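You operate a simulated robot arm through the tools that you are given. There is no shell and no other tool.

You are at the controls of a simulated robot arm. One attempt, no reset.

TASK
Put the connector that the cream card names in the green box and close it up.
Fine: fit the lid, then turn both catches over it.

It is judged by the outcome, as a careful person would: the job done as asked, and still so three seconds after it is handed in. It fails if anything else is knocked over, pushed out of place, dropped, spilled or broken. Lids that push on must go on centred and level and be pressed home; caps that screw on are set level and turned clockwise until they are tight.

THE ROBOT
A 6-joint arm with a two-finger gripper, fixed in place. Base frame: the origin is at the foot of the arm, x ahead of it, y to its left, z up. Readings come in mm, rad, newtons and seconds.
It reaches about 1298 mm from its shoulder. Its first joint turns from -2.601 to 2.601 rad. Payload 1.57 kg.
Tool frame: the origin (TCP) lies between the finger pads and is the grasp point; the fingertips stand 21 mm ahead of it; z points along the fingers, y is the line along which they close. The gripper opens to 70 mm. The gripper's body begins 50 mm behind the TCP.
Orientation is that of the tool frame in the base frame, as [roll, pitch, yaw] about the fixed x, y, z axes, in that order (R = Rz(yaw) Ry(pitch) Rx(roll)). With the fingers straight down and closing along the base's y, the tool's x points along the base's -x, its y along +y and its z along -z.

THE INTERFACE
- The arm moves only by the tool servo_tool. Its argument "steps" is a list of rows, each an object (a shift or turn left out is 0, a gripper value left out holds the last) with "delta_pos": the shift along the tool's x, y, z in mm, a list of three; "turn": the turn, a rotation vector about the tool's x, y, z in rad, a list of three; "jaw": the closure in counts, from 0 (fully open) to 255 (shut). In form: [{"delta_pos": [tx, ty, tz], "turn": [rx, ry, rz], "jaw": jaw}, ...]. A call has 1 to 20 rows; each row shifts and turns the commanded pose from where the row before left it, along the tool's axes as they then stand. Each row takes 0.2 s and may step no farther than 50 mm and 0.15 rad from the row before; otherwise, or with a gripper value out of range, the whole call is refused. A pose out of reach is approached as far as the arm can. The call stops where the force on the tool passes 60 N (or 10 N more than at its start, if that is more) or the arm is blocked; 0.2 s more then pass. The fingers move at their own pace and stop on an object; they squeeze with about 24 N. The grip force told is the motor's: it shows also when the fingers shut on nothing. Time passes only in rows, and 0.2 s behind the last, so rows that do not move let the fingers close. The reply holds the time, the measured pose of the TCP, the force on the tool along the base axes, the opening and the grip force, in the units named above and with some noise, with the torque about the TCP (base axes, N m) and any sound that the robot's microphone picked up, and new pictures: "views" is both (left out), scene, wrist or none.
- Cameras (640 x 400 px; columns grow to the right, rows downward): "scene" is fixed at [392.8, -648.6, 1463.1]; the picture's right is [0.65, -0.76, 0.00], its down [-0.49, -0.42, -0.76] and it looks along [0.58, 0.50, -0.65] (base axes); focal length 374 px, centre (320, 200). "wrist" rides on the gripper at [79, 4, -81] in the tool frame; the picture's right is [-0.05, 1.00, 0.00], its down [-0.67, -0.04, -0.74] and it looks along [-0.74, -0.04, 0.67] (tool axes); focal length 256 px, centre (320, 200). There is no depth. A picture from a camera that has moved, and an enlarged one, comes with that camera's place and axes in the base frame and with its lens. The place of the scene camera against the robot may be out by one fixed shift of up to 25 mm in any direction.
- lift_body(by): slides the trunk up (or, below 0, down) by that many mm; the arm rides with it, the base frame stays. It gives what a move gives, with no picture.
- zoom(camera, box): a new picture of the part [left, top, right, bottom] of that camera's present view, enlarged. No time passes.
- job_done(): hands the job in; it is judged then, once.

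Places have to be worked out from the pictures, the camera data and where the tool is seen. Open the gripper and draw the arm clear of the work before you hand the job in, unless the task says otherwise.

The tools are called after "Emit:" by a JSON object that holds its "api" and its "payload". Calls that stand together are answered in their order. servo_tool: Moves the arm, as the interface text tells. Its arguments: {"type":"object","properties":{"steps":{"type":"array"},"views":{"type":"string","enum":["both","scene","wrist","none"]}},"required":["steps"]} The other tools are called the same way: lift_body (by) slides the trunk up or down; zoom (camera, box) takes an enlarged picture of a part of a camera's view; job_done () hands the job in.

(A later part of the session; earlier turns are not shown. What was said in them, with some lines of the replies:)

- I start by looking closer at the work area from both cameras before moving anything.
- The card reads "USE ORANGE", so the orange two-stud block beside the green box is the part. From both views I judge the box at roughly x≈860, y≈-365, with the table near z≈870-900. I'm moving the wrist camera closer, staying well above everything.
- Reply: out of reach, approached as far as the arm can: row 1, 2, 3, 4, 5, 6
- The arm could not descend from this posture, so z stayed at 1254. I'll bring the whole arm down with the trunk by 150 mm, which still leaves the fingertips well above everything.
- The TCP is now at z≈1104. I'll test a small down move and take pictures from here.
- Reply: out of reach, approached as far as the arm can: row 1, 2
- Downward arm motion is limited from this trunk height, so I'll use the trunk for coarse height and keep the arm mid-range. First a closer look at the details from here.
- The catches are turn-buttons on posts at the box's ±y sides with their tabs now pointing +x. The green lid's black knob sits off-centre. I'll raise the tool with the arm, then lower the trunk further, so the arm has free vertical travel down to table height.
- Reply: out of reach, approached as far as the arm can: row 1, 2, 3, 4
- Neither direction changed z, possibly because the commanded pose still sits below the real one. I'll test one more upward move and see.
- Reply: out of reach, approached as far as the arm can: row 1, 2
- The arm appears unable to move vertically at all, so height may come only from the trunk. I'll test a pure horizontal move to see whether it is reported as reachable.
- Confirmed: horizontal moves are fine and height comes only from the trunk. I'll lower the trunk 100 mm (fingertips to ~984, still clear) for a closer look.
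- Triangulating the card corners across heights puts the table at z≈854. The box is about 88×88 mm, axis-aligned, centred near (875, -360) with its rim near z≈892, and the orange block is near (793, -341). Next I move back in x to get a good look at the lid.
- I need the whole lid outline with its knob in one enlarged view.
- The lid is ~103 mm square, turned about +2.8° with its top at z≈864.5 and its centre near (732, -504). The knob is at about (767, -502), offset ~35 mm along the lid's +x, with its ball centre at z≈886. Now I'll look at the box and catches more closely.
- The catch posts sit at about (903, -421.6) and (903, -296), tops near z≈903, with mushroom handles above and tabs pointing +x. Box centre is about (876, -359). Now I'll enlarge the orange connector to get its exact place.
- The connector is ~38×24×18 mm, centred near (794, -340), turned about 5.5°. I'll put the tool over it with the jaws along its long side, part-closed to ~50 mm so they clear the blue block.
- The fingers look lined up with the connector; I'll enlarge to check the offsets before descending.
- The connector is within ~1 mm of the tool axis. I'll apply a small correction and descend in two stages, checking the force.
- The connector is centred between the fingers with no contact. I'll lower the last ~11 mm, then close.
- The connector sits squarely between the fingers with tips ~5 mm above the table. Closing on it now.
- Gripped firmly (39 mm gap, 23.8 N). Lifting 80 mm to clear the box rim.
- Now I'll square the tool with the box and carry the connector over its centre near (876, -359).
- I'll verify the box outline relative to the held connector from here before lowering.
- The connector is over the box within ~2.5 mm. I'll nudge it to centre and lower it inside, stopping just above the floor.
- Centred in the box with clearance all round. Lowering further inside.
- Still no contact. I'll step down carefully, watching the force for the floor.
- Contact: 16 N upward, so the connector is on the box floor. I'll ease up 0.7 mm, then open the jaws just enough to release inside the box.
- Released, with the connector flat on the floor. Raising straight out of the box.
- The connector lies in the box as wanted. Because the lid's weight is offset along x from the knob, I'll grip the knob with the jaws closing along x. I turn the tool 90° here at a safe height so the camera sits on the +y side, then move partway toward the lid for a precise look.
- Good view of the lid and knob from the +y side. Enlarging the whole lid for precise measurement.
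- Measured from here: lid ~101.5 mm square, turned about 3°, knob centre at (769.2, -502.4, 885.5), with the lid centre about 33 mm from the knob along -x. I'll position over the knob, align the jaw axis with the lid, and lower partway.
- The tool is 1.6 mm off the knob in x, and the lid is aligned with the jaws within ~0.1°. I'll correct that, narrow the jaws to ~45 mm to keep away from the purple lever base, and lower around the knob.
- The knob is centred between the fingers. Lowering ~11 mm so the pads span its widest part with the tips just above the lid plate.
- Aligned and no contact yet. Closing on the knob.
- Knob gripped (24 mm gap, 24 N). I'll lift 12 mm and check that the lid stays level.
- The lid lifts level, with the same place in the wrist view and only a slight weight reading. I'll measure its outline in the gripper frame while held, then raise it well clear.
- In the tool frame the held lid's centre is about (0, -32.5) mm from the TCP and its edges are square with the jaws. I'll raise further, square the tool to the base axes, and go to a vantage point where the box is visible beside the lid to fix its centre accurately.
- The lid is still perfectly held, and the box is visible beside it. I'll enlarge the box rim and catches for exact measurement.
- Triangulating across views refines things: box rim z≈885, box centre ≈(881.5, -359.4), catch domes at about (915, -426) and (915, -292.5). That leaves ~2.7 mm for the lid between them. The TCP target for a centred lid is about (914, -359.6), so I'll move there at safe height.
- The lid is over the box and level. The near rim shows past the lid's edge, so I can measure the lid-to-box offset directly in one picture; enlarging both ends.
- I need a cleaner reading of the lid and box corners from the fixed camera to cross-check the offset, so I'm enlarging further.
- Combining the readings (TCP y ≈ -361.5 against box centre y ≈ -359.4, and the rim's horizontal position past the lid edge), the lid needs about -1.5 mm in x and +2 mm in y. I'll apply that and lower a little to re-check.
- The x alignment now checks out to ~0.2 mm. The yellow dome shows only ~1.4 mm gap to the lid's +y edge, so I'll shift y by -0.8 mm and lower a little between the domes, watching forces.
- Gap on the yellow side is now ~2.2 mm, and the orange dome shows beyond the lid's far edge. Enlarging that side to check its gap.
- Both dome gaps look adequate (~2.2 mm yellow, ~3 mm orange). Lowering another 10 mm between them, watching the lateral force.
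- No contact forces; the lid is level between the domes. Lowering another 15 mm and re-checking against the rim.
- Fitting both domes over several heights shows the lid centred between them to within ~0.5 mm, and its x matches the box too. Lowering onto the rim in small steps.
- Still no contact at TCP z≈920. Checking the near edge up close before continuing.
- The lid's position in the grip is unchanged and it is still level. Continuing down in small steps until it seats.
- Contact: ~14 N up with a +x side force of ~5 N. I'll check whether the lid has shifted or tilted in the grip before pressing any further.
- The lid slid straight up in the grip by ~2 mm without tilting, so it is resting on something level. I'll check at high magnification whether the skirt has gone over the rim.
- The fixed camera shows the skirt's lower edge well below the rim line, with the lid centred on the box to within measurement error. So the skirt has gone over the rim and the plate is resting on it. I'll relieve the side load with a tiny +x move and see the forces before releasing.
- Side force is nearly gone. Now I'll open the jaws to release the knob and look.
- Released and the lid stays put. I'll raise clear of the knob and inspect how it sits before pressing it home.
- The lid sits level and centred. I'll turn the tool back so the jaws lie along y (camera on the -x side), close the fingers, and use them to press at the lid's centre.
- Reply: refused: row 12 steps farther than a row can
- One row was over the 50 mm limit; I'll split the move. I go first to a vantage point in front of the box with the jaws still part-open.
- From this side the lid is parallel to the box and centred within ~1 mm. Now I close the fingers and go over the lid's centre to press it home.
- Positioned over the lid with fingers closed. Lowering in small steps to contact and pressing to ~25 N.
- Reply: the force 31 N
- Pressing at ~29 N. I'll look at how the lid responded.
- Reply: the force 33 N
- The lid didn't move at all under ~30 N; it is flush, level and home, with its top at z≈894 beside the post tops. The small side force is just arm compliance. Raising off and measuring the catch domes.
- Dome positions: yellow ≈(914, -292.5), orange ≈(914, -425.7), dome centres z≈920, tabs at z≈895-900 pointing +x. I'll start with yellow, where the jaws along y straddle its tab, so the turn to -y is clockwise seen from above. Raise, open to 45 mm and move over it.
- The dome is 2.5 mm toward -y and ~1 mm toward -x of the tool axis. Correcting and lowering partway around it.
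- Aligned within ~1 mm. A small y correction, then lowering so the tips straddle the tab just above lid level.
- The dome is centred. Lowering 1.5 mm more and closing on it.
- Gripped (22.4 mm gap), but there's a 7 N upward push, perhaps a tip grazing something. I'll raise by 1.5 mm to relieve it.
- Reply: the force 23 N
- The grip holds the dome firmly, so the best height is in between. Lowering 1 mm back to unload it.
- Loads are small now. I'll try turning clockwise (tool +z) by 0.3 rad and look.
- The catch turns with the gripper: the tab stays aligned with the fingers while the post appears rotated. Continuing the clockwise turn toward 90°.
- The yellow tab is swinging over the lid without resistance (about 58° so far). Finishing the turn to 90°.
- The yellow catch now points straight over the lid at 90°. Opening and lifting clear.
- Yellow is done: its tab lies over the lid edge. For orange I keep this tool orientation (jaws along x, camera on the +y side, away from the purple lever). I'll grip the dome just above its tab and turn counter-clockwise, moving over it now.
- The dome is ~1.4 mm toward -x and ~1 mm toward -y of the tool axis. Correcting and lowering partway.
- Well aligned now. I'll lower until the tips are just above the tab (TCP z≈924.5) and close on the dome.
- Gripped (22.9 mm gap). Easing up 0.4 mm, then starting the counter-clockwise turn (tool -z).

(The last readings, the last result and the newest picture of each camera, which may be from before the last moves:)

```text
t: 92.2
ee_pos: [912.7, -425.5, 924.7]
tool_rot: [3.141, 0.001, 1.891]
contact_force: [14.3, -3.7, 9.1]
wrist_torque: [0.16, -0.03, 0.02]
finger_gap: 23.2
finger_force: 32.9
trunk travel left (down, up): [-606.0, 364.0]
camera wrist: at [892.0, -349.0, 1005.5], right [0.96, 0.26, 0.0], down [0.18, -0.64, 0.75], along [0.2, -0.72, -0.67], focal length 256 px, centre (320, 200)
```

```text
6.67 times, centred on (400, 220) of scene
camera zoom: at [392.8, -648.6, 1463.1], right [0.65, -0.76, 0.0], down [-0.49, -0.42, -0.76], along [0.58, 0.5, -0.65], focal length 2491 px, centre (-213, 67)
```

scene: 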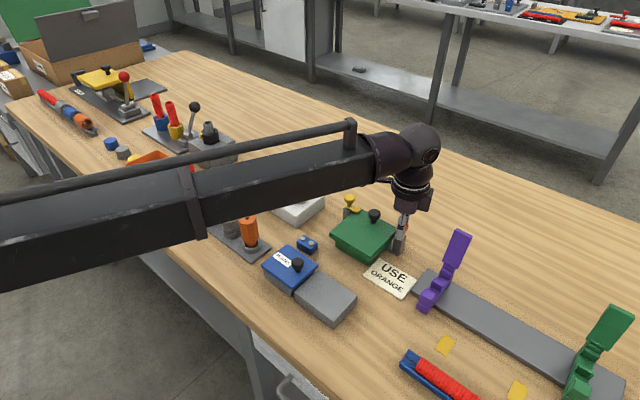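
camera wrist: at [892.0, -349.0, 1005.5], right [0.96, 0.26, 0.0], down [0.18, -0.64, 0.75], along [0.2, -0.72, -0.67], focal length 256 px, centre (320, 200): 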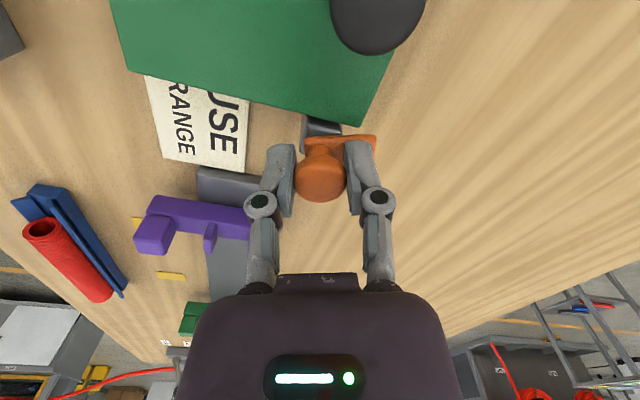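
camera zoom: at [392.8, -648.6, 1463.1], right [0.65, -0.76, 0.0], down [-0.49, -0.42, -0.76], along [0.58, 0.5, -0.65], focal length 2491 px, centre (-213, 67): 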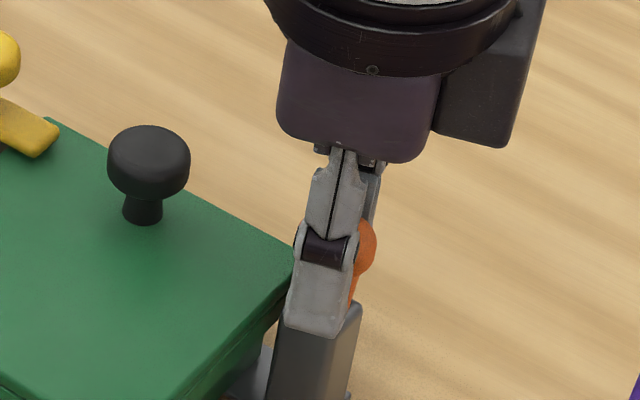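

The orange catch is turning with the gripper. A +14 N x-force says the pivot lies ~1.2 mm toward +x of my axis, so I shift to relieve it and continue turning.

Emit:
{"api": "servo_tool", "payload": {"steps": [{"delta_pos": [-0.6, 1.0, 0]}, {"turn": [0, 0, -0.1]}, {"turn": [0, 0, -0.1]}, {"turn": [0, 0, -0.1]}, {"turn": [0, 0, -0.1]}, {"delta_pos": [0, 0, 0]}], "views": "both"}}

Emit:
{"api": "zoom", "payload": {"camera": "wrist", "box": [220, 110, 420, 235]}}

Emit:
{"api": "zoom", "payload": {"camera": "scene", "box": [360, 190, 440, 250]}}

```text
t: 93.6
ee_pos: [911.9, -426.4, 924.7]
tool_rot: [-3.139, -0.001, 2.293]
contact_force: [-9.9, 3.7, -10.2]
wrist_torque: [-0.44, -0.35, 0.01]
finger_gap: 22.8
finger_force: 31.9
trunk travel left (down, up): [-606.0, 364.0]
camera wrist: at [864.0, -363.4, 1005.7], right [0.79, 0.62, 0.0], down [0.41, -0.52, 0.74], along [0.46, -0.58, -0.67], focal length 256 px, centre (320, 200)
```

scene: 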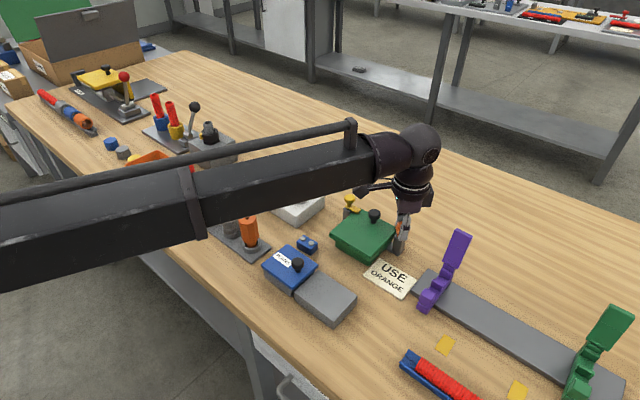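
wrist: 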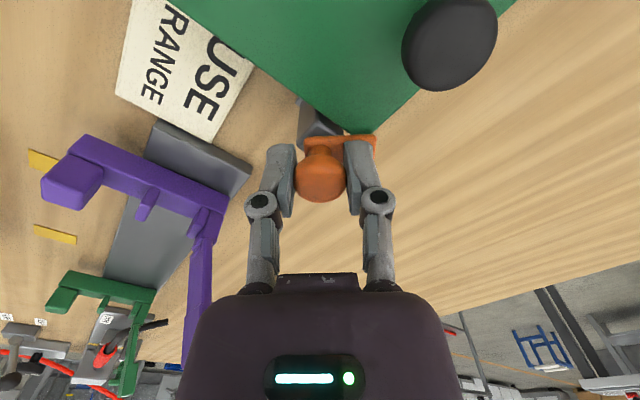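

```text
3.20 times, centred on (320, 172) of wrist
camera zoom: at [864.0, -363.4, 1005.7], right [0.79, 0.62, 0.0], down [0.41, -0.52, 0.74], along [0.46, -0.58, -0.67], focal length 819 px, centre (320, 288)
```

zoom: 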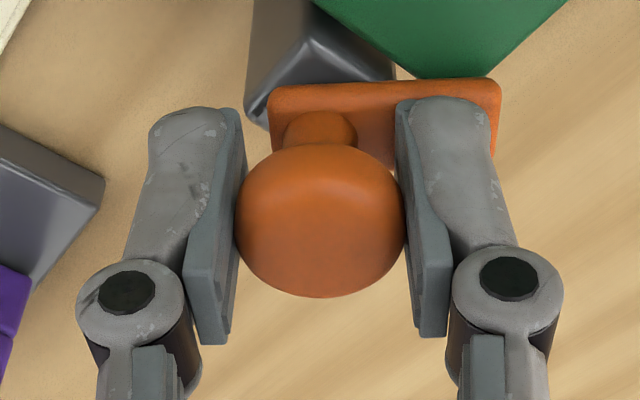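

```text
6.67 times, centred on (400, 220) of scene
camera zoom: at [392.8, -648.6, 1463.1], right [0.65, -0.76, 0.0], down [-0.49, -0.42, -0.76], along [0.58, 0.5, -0.65], focal length 2491 px, centre (-213, 67)
```

zoom: 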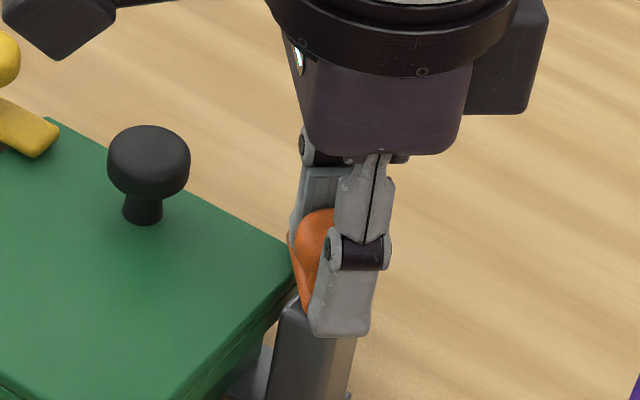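

About 41° turned, with the load slightly reversed. I'll shift back ~0.8 mm in x and continue the turn in two stages.

Emit:
{"api": "servo_tool", "payload": {"steps": [{"delta_pos": [0.75, -0.4, 0]}, {"turn": [0, 0, -0.1]}, {"turn": [0, 0, -0.1]}, {"turn": [0, 0, -0.1]}, {"turn": [0, 0, -0.1]}, {"delta_pos": [0, 0, 0]}], "views": "both"}}

Emit:
{"api": "zoom", "payload": {"camera": "wrist", "box": [220, 110, 420, 235]}}

Emit:
{"api": "zoom", "payload": {"camera": "scene", "box": [345, 190, 425, 250]}}

```text
t: 95.0
ee_pos: [912.6, -425.6, 924.7]
tool_rot: [3.142, 0.002, 2.692]
contact_force: [-6.4, 0.4, -6.2]
wrist_torque: [0.25, 0.59, 0.0]
finger_gap: 23.2
finger_force: 31.6
trunk travel left (down, up): [-606.0, 364.0]
camera wrist: at [843.3, -387.5, 1005.5], right [0.48, 0.88, 0.0], down [0.58, -0.32, 0.74], along [0.65, -0.36, -0.67], focal length 256 px, centre (320, 200)
```

scene: 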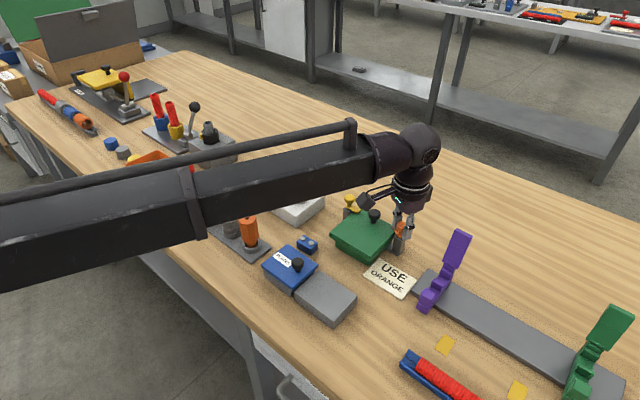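
wrist: 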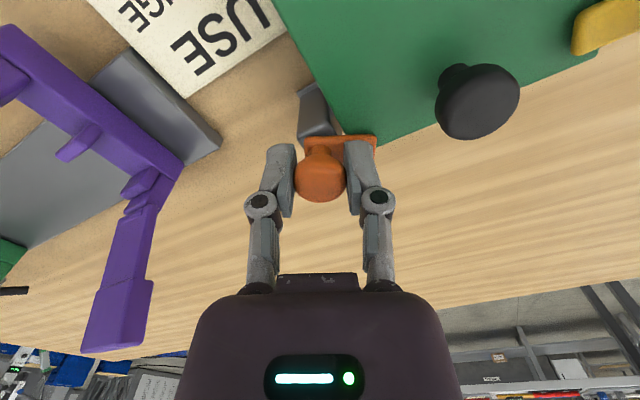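

```text
3.20 times, centred on (320, 172) of wrist
camera zoom: at [843.3, -387.5, 1005.5], right [0.48, 0.88, 0.0], down [0.58, -0.32, 0.74], along [0.65, -0.36, -0.67], focal length 819 px, centre (320, 288)
```

zoom: 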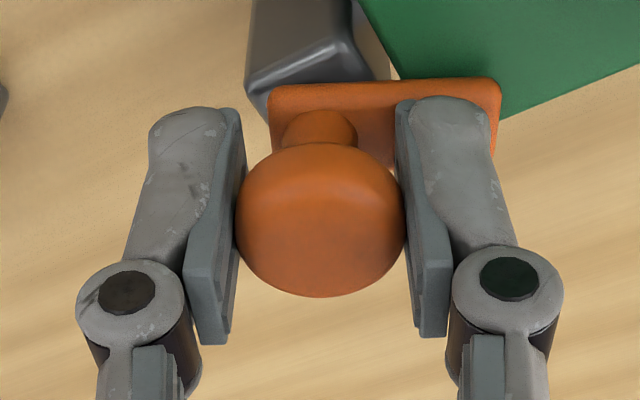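

```text
6.67 times, centred on (385, 220) of scene
camera zoom: at [392.8, -648.6, 1463.1], right [0.65, -0.76, 0.0], down [-0.49, -0.42, -0.76], along [0.58, 0.5, -0.65], focal length 2491 px, centre (-113, 67)
```

zoom: 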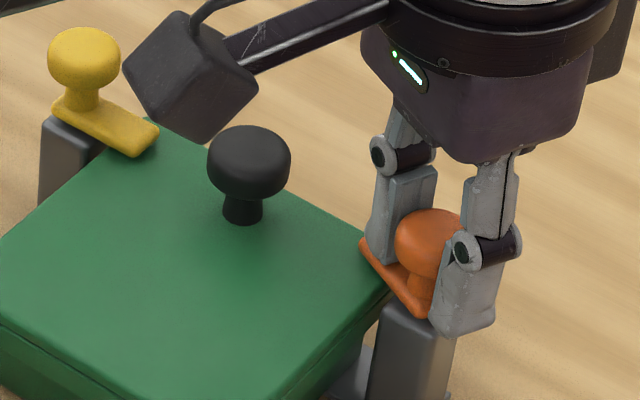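

The orange tab is coming over the lid edge cleanly. Finishing the last ~0.45 rad.

Emit:
{"api": "servo_tool", "payload": {"steps": [{"turn": [0, 0, -0.09]}, {"turn": [0, 0, -0.09]}, {"turn": [0, 0, -0.09]}, {"turn": [0, 0, -0.09]}, {"turn": [0, 0, -0.09]}, {"delta_pos": [0, 0, 0]}], "views": "both"}}

Emit:
{"api": "zoom", "payload": {"camera": "wrist", "box": [220, 110, 420, 235]}}

Emit:
{"api": "zoom", "payload": {"camera": "scene", "box": [345, 190, 425, 250]}}

```text
t: 96.4
ee_pos: [912.8, -425.8, 925.7]
tool_rot: [-3.141, 0.0, 3.139]
contact_force: [-0.6, -1.5, -2.4]
wrist_torque: [0.03, -0.06, 0.02]
finger_gap: 23.0
finger_force: 31.6
trunk travel left (down, up): [-606.0, 364.0]
camera wrist: at [833.5, -421.8, 1005.5], right [0.05, 1.0, 0.0], down [0.67, -0.04, 0.75], along [0.74, -0.04, -0.67], focal length 256 px, centre (320, 200)
```

scene: 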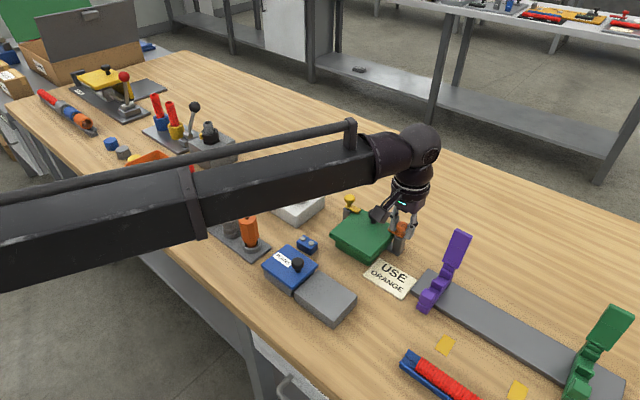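
wrist: 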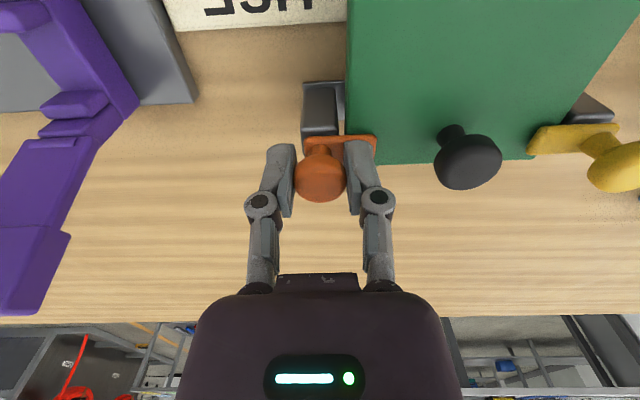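

```text
3.20 times, centred on (320, 172) of wrist
camera zoom: at [833.5, -421.8, 1005.5], right [0.05, 1.0, 0.0], down [0.67, -0.04, 0.75], along [0.74, -0.04, -0.67], focal length 819 px, centre (320, 288)
```

zoom: 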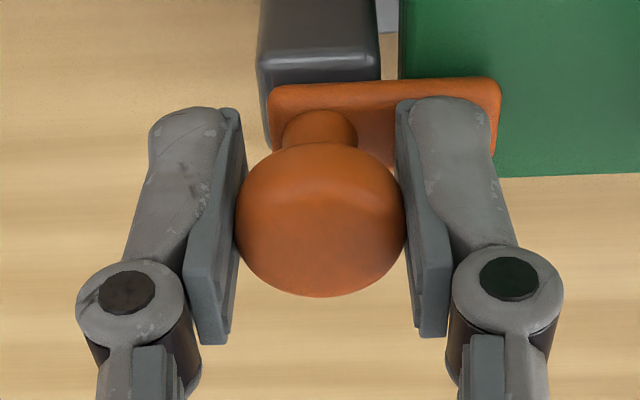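

```text
6.67 times, centred on (385, 220) of scene
camera zoom: at [392.8, -648.6, 1463.1], right [0.65, -0.76, 0.0], down [-0.49, -0.42, -0.76], along [0.58, 0.5, -0.65], focal length 2491 px, centre (-113, 67)
```

zoom: 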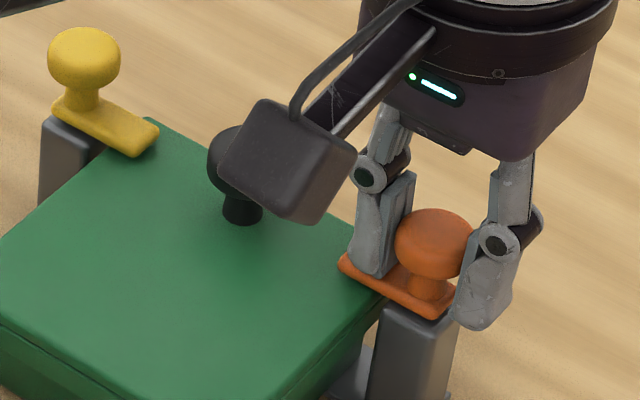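

The orange catch is now across the lid too, at 90°, with almost no load. Releasing and lifting clear.

Emit:
{"api": "servo_tool", "payload": {"steps": [{"jaw": 91}, {"delta_pos": [0, 0, 0]}, {"delta_pos": [0, 0, 0]}], "views": "none"}}

Emit:
{"api": "lift_body", "payload": {"by": 90}}

Emit:
{"api": "servo_tool", "payload": {"steps": [{"delta_pos": [35, 15, 0]}, {"delta_pos": [35, 15, 0]}, {"delta_pos": [35, 15, 0]}, {"delta_pos": [35, 15, 0]}, {"delta_pos": [0, 0, 0]}], "views": "both"}}

Emit:
{"api": "zoom", "payload": {"camera": "scene", "box": [325, 185, 421, 260]}}

Emit:
{"api": "zoom", "payload": {"camera": "wrist", "box": [200, 60, 440, 210]}}

```text
t: 97.2
ee_pos: [912.8, -424.4, 925.2]
tool_rot: [3.14, 0.0, 3.14]
contact_force: [0.0, -0.4, -0.3]
wrist_torque: [0.01, 0.01, -0.02]
finger_gap: 45.0
finger_force: 0.0
trunk travel left (down, up): [-606.0, 364.0]
```

```text
t: 98.4
ee_pos: [912.4, -425.7, 1014.9]
tool_rot: [3.141, 0.0, 3.14]
contact_force: [0.1, -0.4, -0.4]
wrist_torque: [-0.01, 0.0, 0.02]
finger_gap: 44.9
finger_force: 0.1
trunk travel left (down, up): [-696.0, 274.0]
```

```text
t: 99.6
ee_pos: [773.8, -366.7, 1015.2]
tool_rot: [-3.141, -0.002, 3.141]
contact_force: [0.5, 1.8, -0.1]
wrist_torque: [0.01, 0.03, 0.02]
finger_gap: 45.2
finger_force: 0.2
trunk travel left (down, up): [-696.0, 274.0]
camera wrist: at [695.3, -361.6, 1095.6], right [0.05, 1.0, 0.0], down [0.67, -0.04, 0.74], along [0.74, -0.04, -0.67], focal length 256 px, centre (320, 200)
```

scene: 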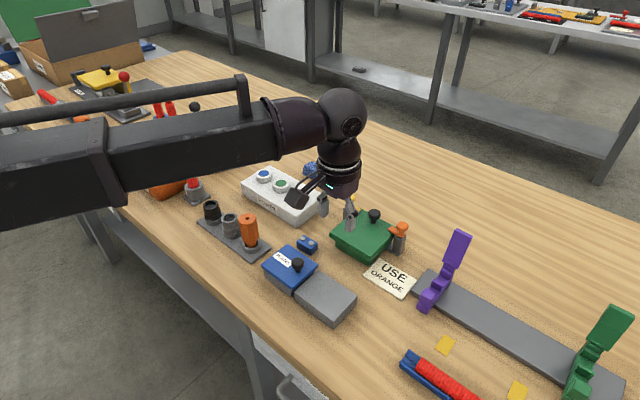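
wrist: 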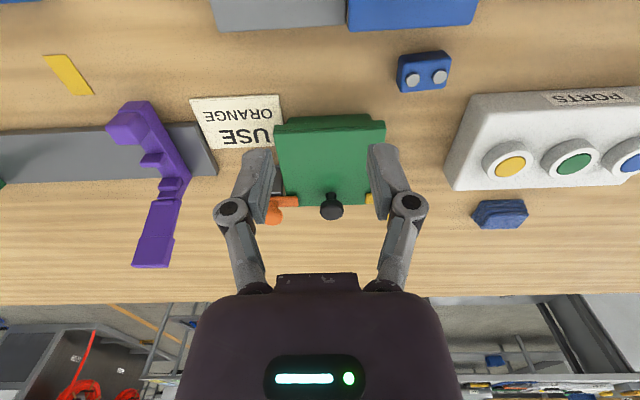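

```text
5.33 times, centred on (373, 222) of scene
camera zoom: at [392.8, -648.6, 1463.1], right [0.65, -0.76, 0.0], down [-0.49, -0.42, -0.76], along [0.58, 0.5, -0.65], focal length 1993 px, centre (37, 80)
```

zoom: 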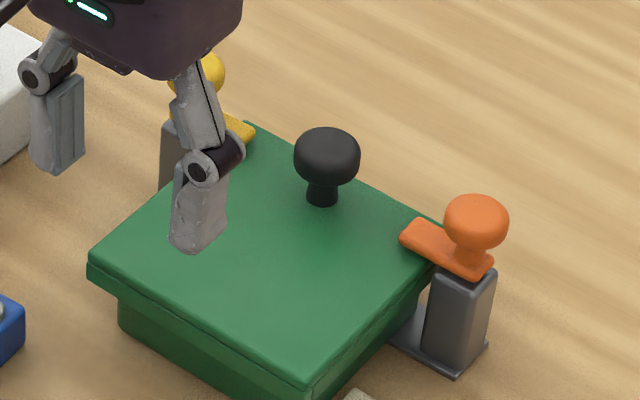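

```text
2.67 times, centred on (320, 135) of wrist
camera zoom: at [695.3, -361.6, 1095.6], right [0.05, 1.0, 0.0], down [0.67, -0.04, 0.74], along [0.74, -0.04, -0.67], focal length 683 px, centre (320, 373)
```

zoom: 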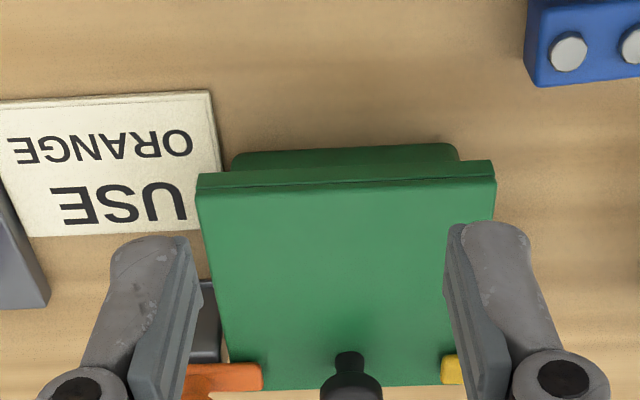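

Both tabs lie over the lid. Before handing in, I want a low, shallow view of the box side to confirm the lid is fully home, so I'll go to a free spot at the near right (where the lid used to lie) and look across.

Emit:
{"api": "servo_tool", "payload": {"steps": [{"delta_pos": [22.5, -34.5, 0]}, {"delta_pos": [22.5, -34.5, 0]}, {"delta_pos": [22.5, -34.5, 0]}, {"delta_pos": [22.5, -34.5, 0]}, {"delta_pos": [22.5, -34.5, 0]}, {"delta_pos": [22.5, -34.5, 0]}, {"delta_pos": [0, 0, 0]}], "views": "both"}}

Emit:
{"api": "zoom", "payload": {"camera": "scene", "box": [325, 185, 421, 260]}}

```text
t: 101.2
ee_pos: [639.3, -574.6, 1016.1]
tool_rot: [3.14, 0.001, -3.141]
contact_force: [0.1, 0.4, 0.5]
wrist_torque: [-0.03, -0.01, 0.0]
finger_gap: 45.1
finger_force: 0.0
trunk travel left (down, up): [-696.0, 274.0]
camera wrist: at [559.4, -570.1, 1095.7], right [0.05, 1.0, 0.0], down [0.67, -0.04, 0.74], along [0.74, -0.04, -0.67], focal length 256 px, centre (320, 200)
```

scene: 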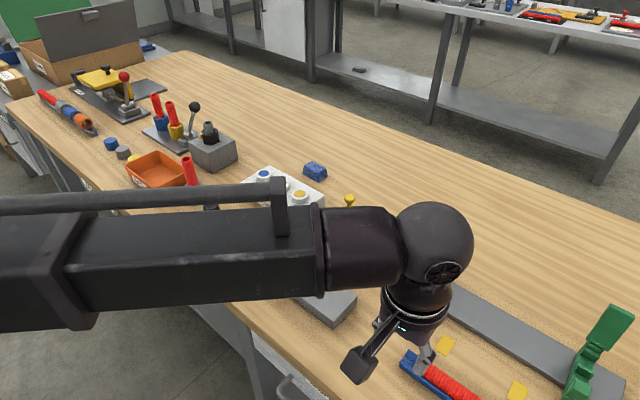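
wrist: 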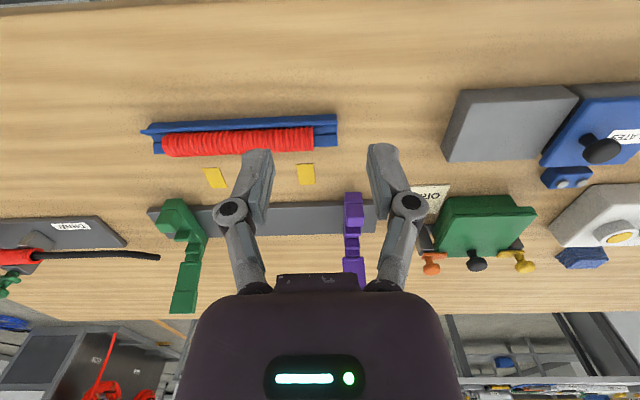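

```text
5.33 times, centred on (373, 222) of scene
camera zoom: at [392.8, -648.6, 1463.1], right [0.65, -0.76, 0.0], down [-0.49, -0.42, -0.76], along [0.58, 0.5, -0.65], focal length 1993 px, centre (37, 80)
```

zoom: 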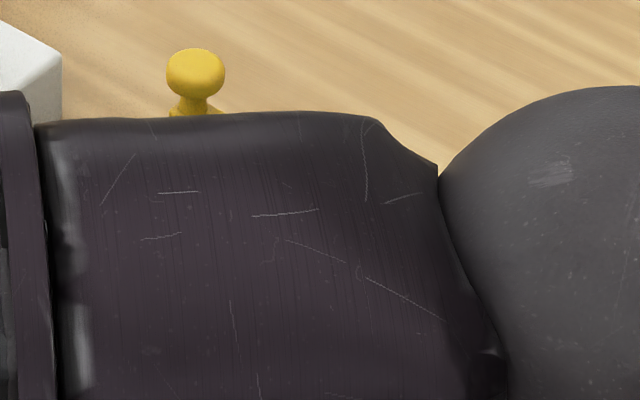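

The box is visible at right in the wrist view. Lowering 85 mm for a shallower look (fingertips stay ~910, over a clear area).

Emit:
{"api": "lift_body", "payload": {"by": -85}}

Emit:
{"api": "servo_tool", "payload": {"steps": [{"delta_pos": [0, 0, 0]}], "views": "wrist"}}

Emit:
{"api": "zoom", "payload": {"camera": "wrist", "box": [420, 200, 580, 300]}}

Emit:
{"api": "zoom", "payload": {"camera": "wrist", "box": [440, 230, 536, 290]}}

```text
t: 102.4
ee_pos: [638.4, -574.0, 929.7]
tool_rot: [-3.142, 0.001, 3.14]
contact_force: [0.4, 1.6, 0.1]
wrist_torque: [-0.03, 0.01, -0.03]
finger_gap: 45.1
finger_force: 0.1
trunk travel left (down, up): [-611.0, 359.0]
```

```text
t: 102.8
ee_pos: [637.1, -573.7, 930.9]
tool_rot: [-3.141, 0.0, 3.139]
contact_force: [-0.8, -0.5, 0.3]
wrist_torque: [0.02, -0.01, 0.02]
finger_gap: 44.9
finger_force: 0.1
trunk travel left (down, up): [-611.0, 359.0]
camera wrist: at [559.4, -569.9, 1010.8], right [0.05, 1.0, 0.0], down [0.67, -0.04, 0.74], along [0.74, -0.04, -0.67], focal length 256 px, centre (320, 200)
```

wrist: 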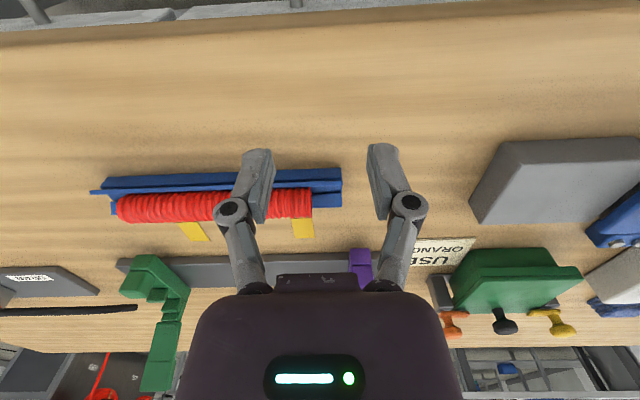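

```text
4.00 times, centred on (500, 250) of wrist
camera zoom: at [559.4, -569.9, 1010.8], right [0.05, 1.0, 0.0], down [0.67, -0.04, 0.74], along [0.74, -0.04, -0.67], focal length 1024 px, centre (-400, 0)
```

zoom: 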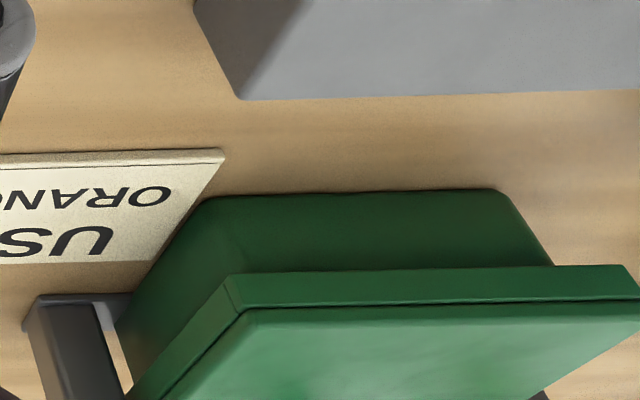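

```text
6.67 times, centred on (488, 260) of wrist
camera zoom: at [559.4, -569.9, 1010.8], right [0.05, 1.0, 0.0], down [0.67, -0.04, 0.74], along [0.74, -0.04, -0.67], focal length 1707 px, centre (-800, -200)
```

zoom: 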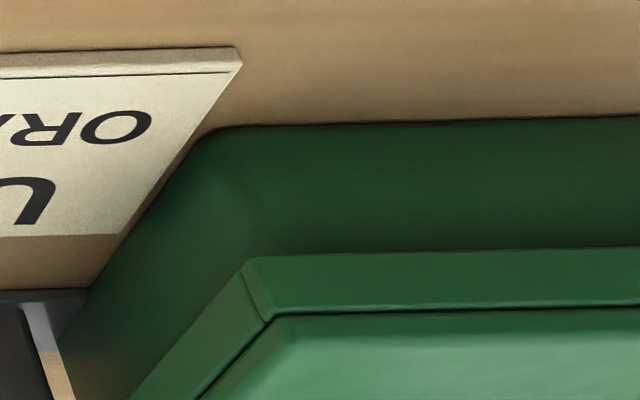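

The shallow view shows the box wall below, the skirt's lower edge well down over it, and the lid parallel to the base. From the pre-lid pictures the rim works out to z≈889.5, which matches the underside of the lid plate (top 893.8 measured by touch), so the lid is home. Now I'll raise, open the gripper fully and draw the arm clear.

Emit:
{"api": "lift_body", "payload": {"by": 200}}

Emit:
{"api": "servo_tool", "payload": {"steps": [{"delta_pos": [30, 25, 0], "jaw": 0}, {"delta_pos": [30, 25, 0]}, {"delta_pos": [30, 25, 0]}, {"delta_pos": [30, 25, 0]}, {"delta_pos": [0, 0, 0]}, {"delta_pos": [0, 0, 0]}], "views": "both"}}

Emit:
{"api": "zoom", "payload": {"camera": "wrist", "box": [280, 80, 480, 205]}}

Emit:
{"api": "zoom", "payload": {"camera": "scene", "box": [280, 180, 440, 280]}}

```text
t: 105.0
ee_pos: [639.2, -573.7, 1129.6]
tool_rot: [-3.14, -0.001, 3.14]
contact_force: [0.3, 0.0, -0.6]
wrist_torque: [-0.01, -0.02, 0.03]
finger_gap: 45.0
finger_force: 0.3
trunk travel left (down, up): [-811.0, 159.0]
```

```text
t: 106.4
ee_pos: [517.8, -475.0, 1130.4]
tool_rot: [3.141, 0.0, 3.139]
contact_force: [0.1, -0.3, -0.1]
wrist_torque: [-0.04, 0.01, -0.01]
finger_gap: 70.2
finger_force: 0.1
trunk travel left (down, up): [-811.0, 159.0]
camera wrist: at [439.0, -471.0, 1210.9], right [0.05, 1.0, 0.0], down [0.67, -0.04, 0.75], along [0.74, -0.04, -0.67], focal length 256 px, centre (320, 200)
```

scene: 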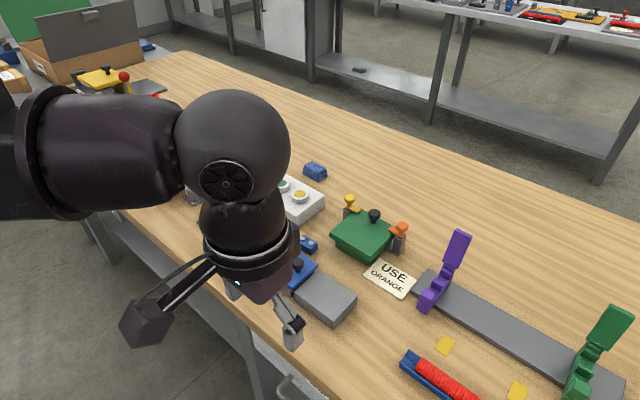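
wrist: 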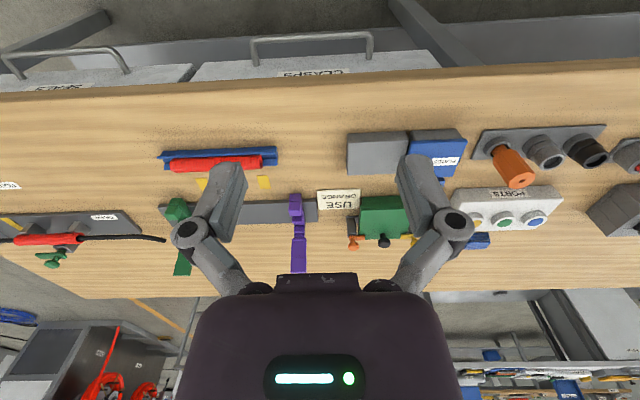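

```text
3.20 times, centred on (380, 142) of wrist
camera zoom: at [439.0, -471.0, 1210.9], right [0.05, 1.0, 0.0], down [0.67, -0.04, 0.75], along [0.74, -0.04, -0.67], focal length 819 px, centre (128, 384)
```

zoom: 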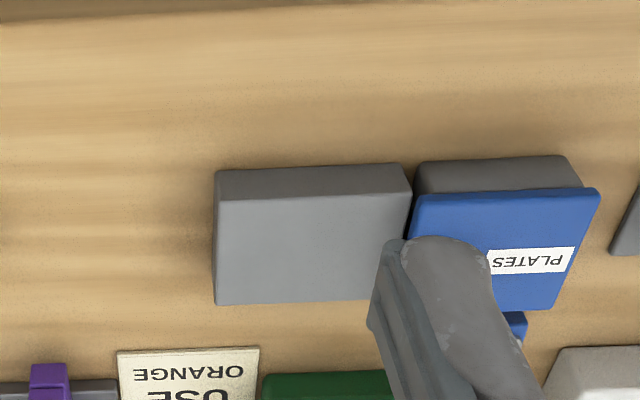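

```text
4.00 times, centred on (360, 230) of scene
camera zoom: at [392.8, -648.6, 1463.1], right [0.65, -0.76, 0.0], down [-0.49, -0.42, -0.76], along [0.58, 0.5, -0.65], focal length 1495 px, centre (160, 80)
```

zoom: 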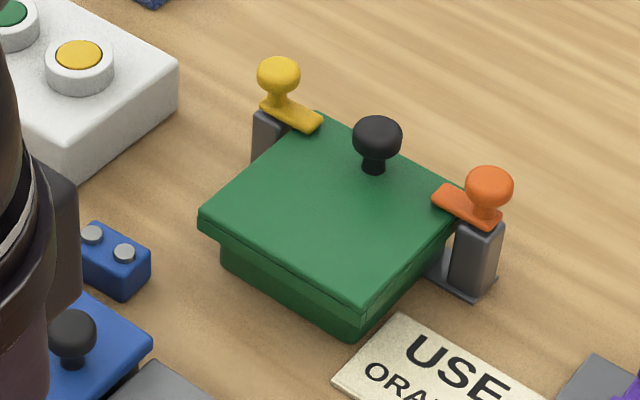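

The orange connector is in the green box, the lid is on level and centred, and both catches lie across it. Everything else is where it was, and the arm is clear with the gripper open. Handing in.

Emit:
{"api": "job_done", "payload": {}}

```text
The job is handed in.
```

The orange connector, the one the cream card names, is in the green box. The lid is on and both catches are turned over it. I've handed the job in; the reply only said it was received, so I don't have the judge's result.

- **Lid:** it sits level and lines up with the box to within about 1 mm. I pressed on the centre with about 30 N and it did not move. I judged it fully home from that press and from height measurements in the pictures; I could not see the rim under the lid.
- **Catches:** each was turned a quarter turn and now points straight over the lid's edge.
- **Surroundings:** in the last pictures, nothing else I could see in the work area had been knocked over or moved. The gripper is open and the arm is drawn back clear of the work.
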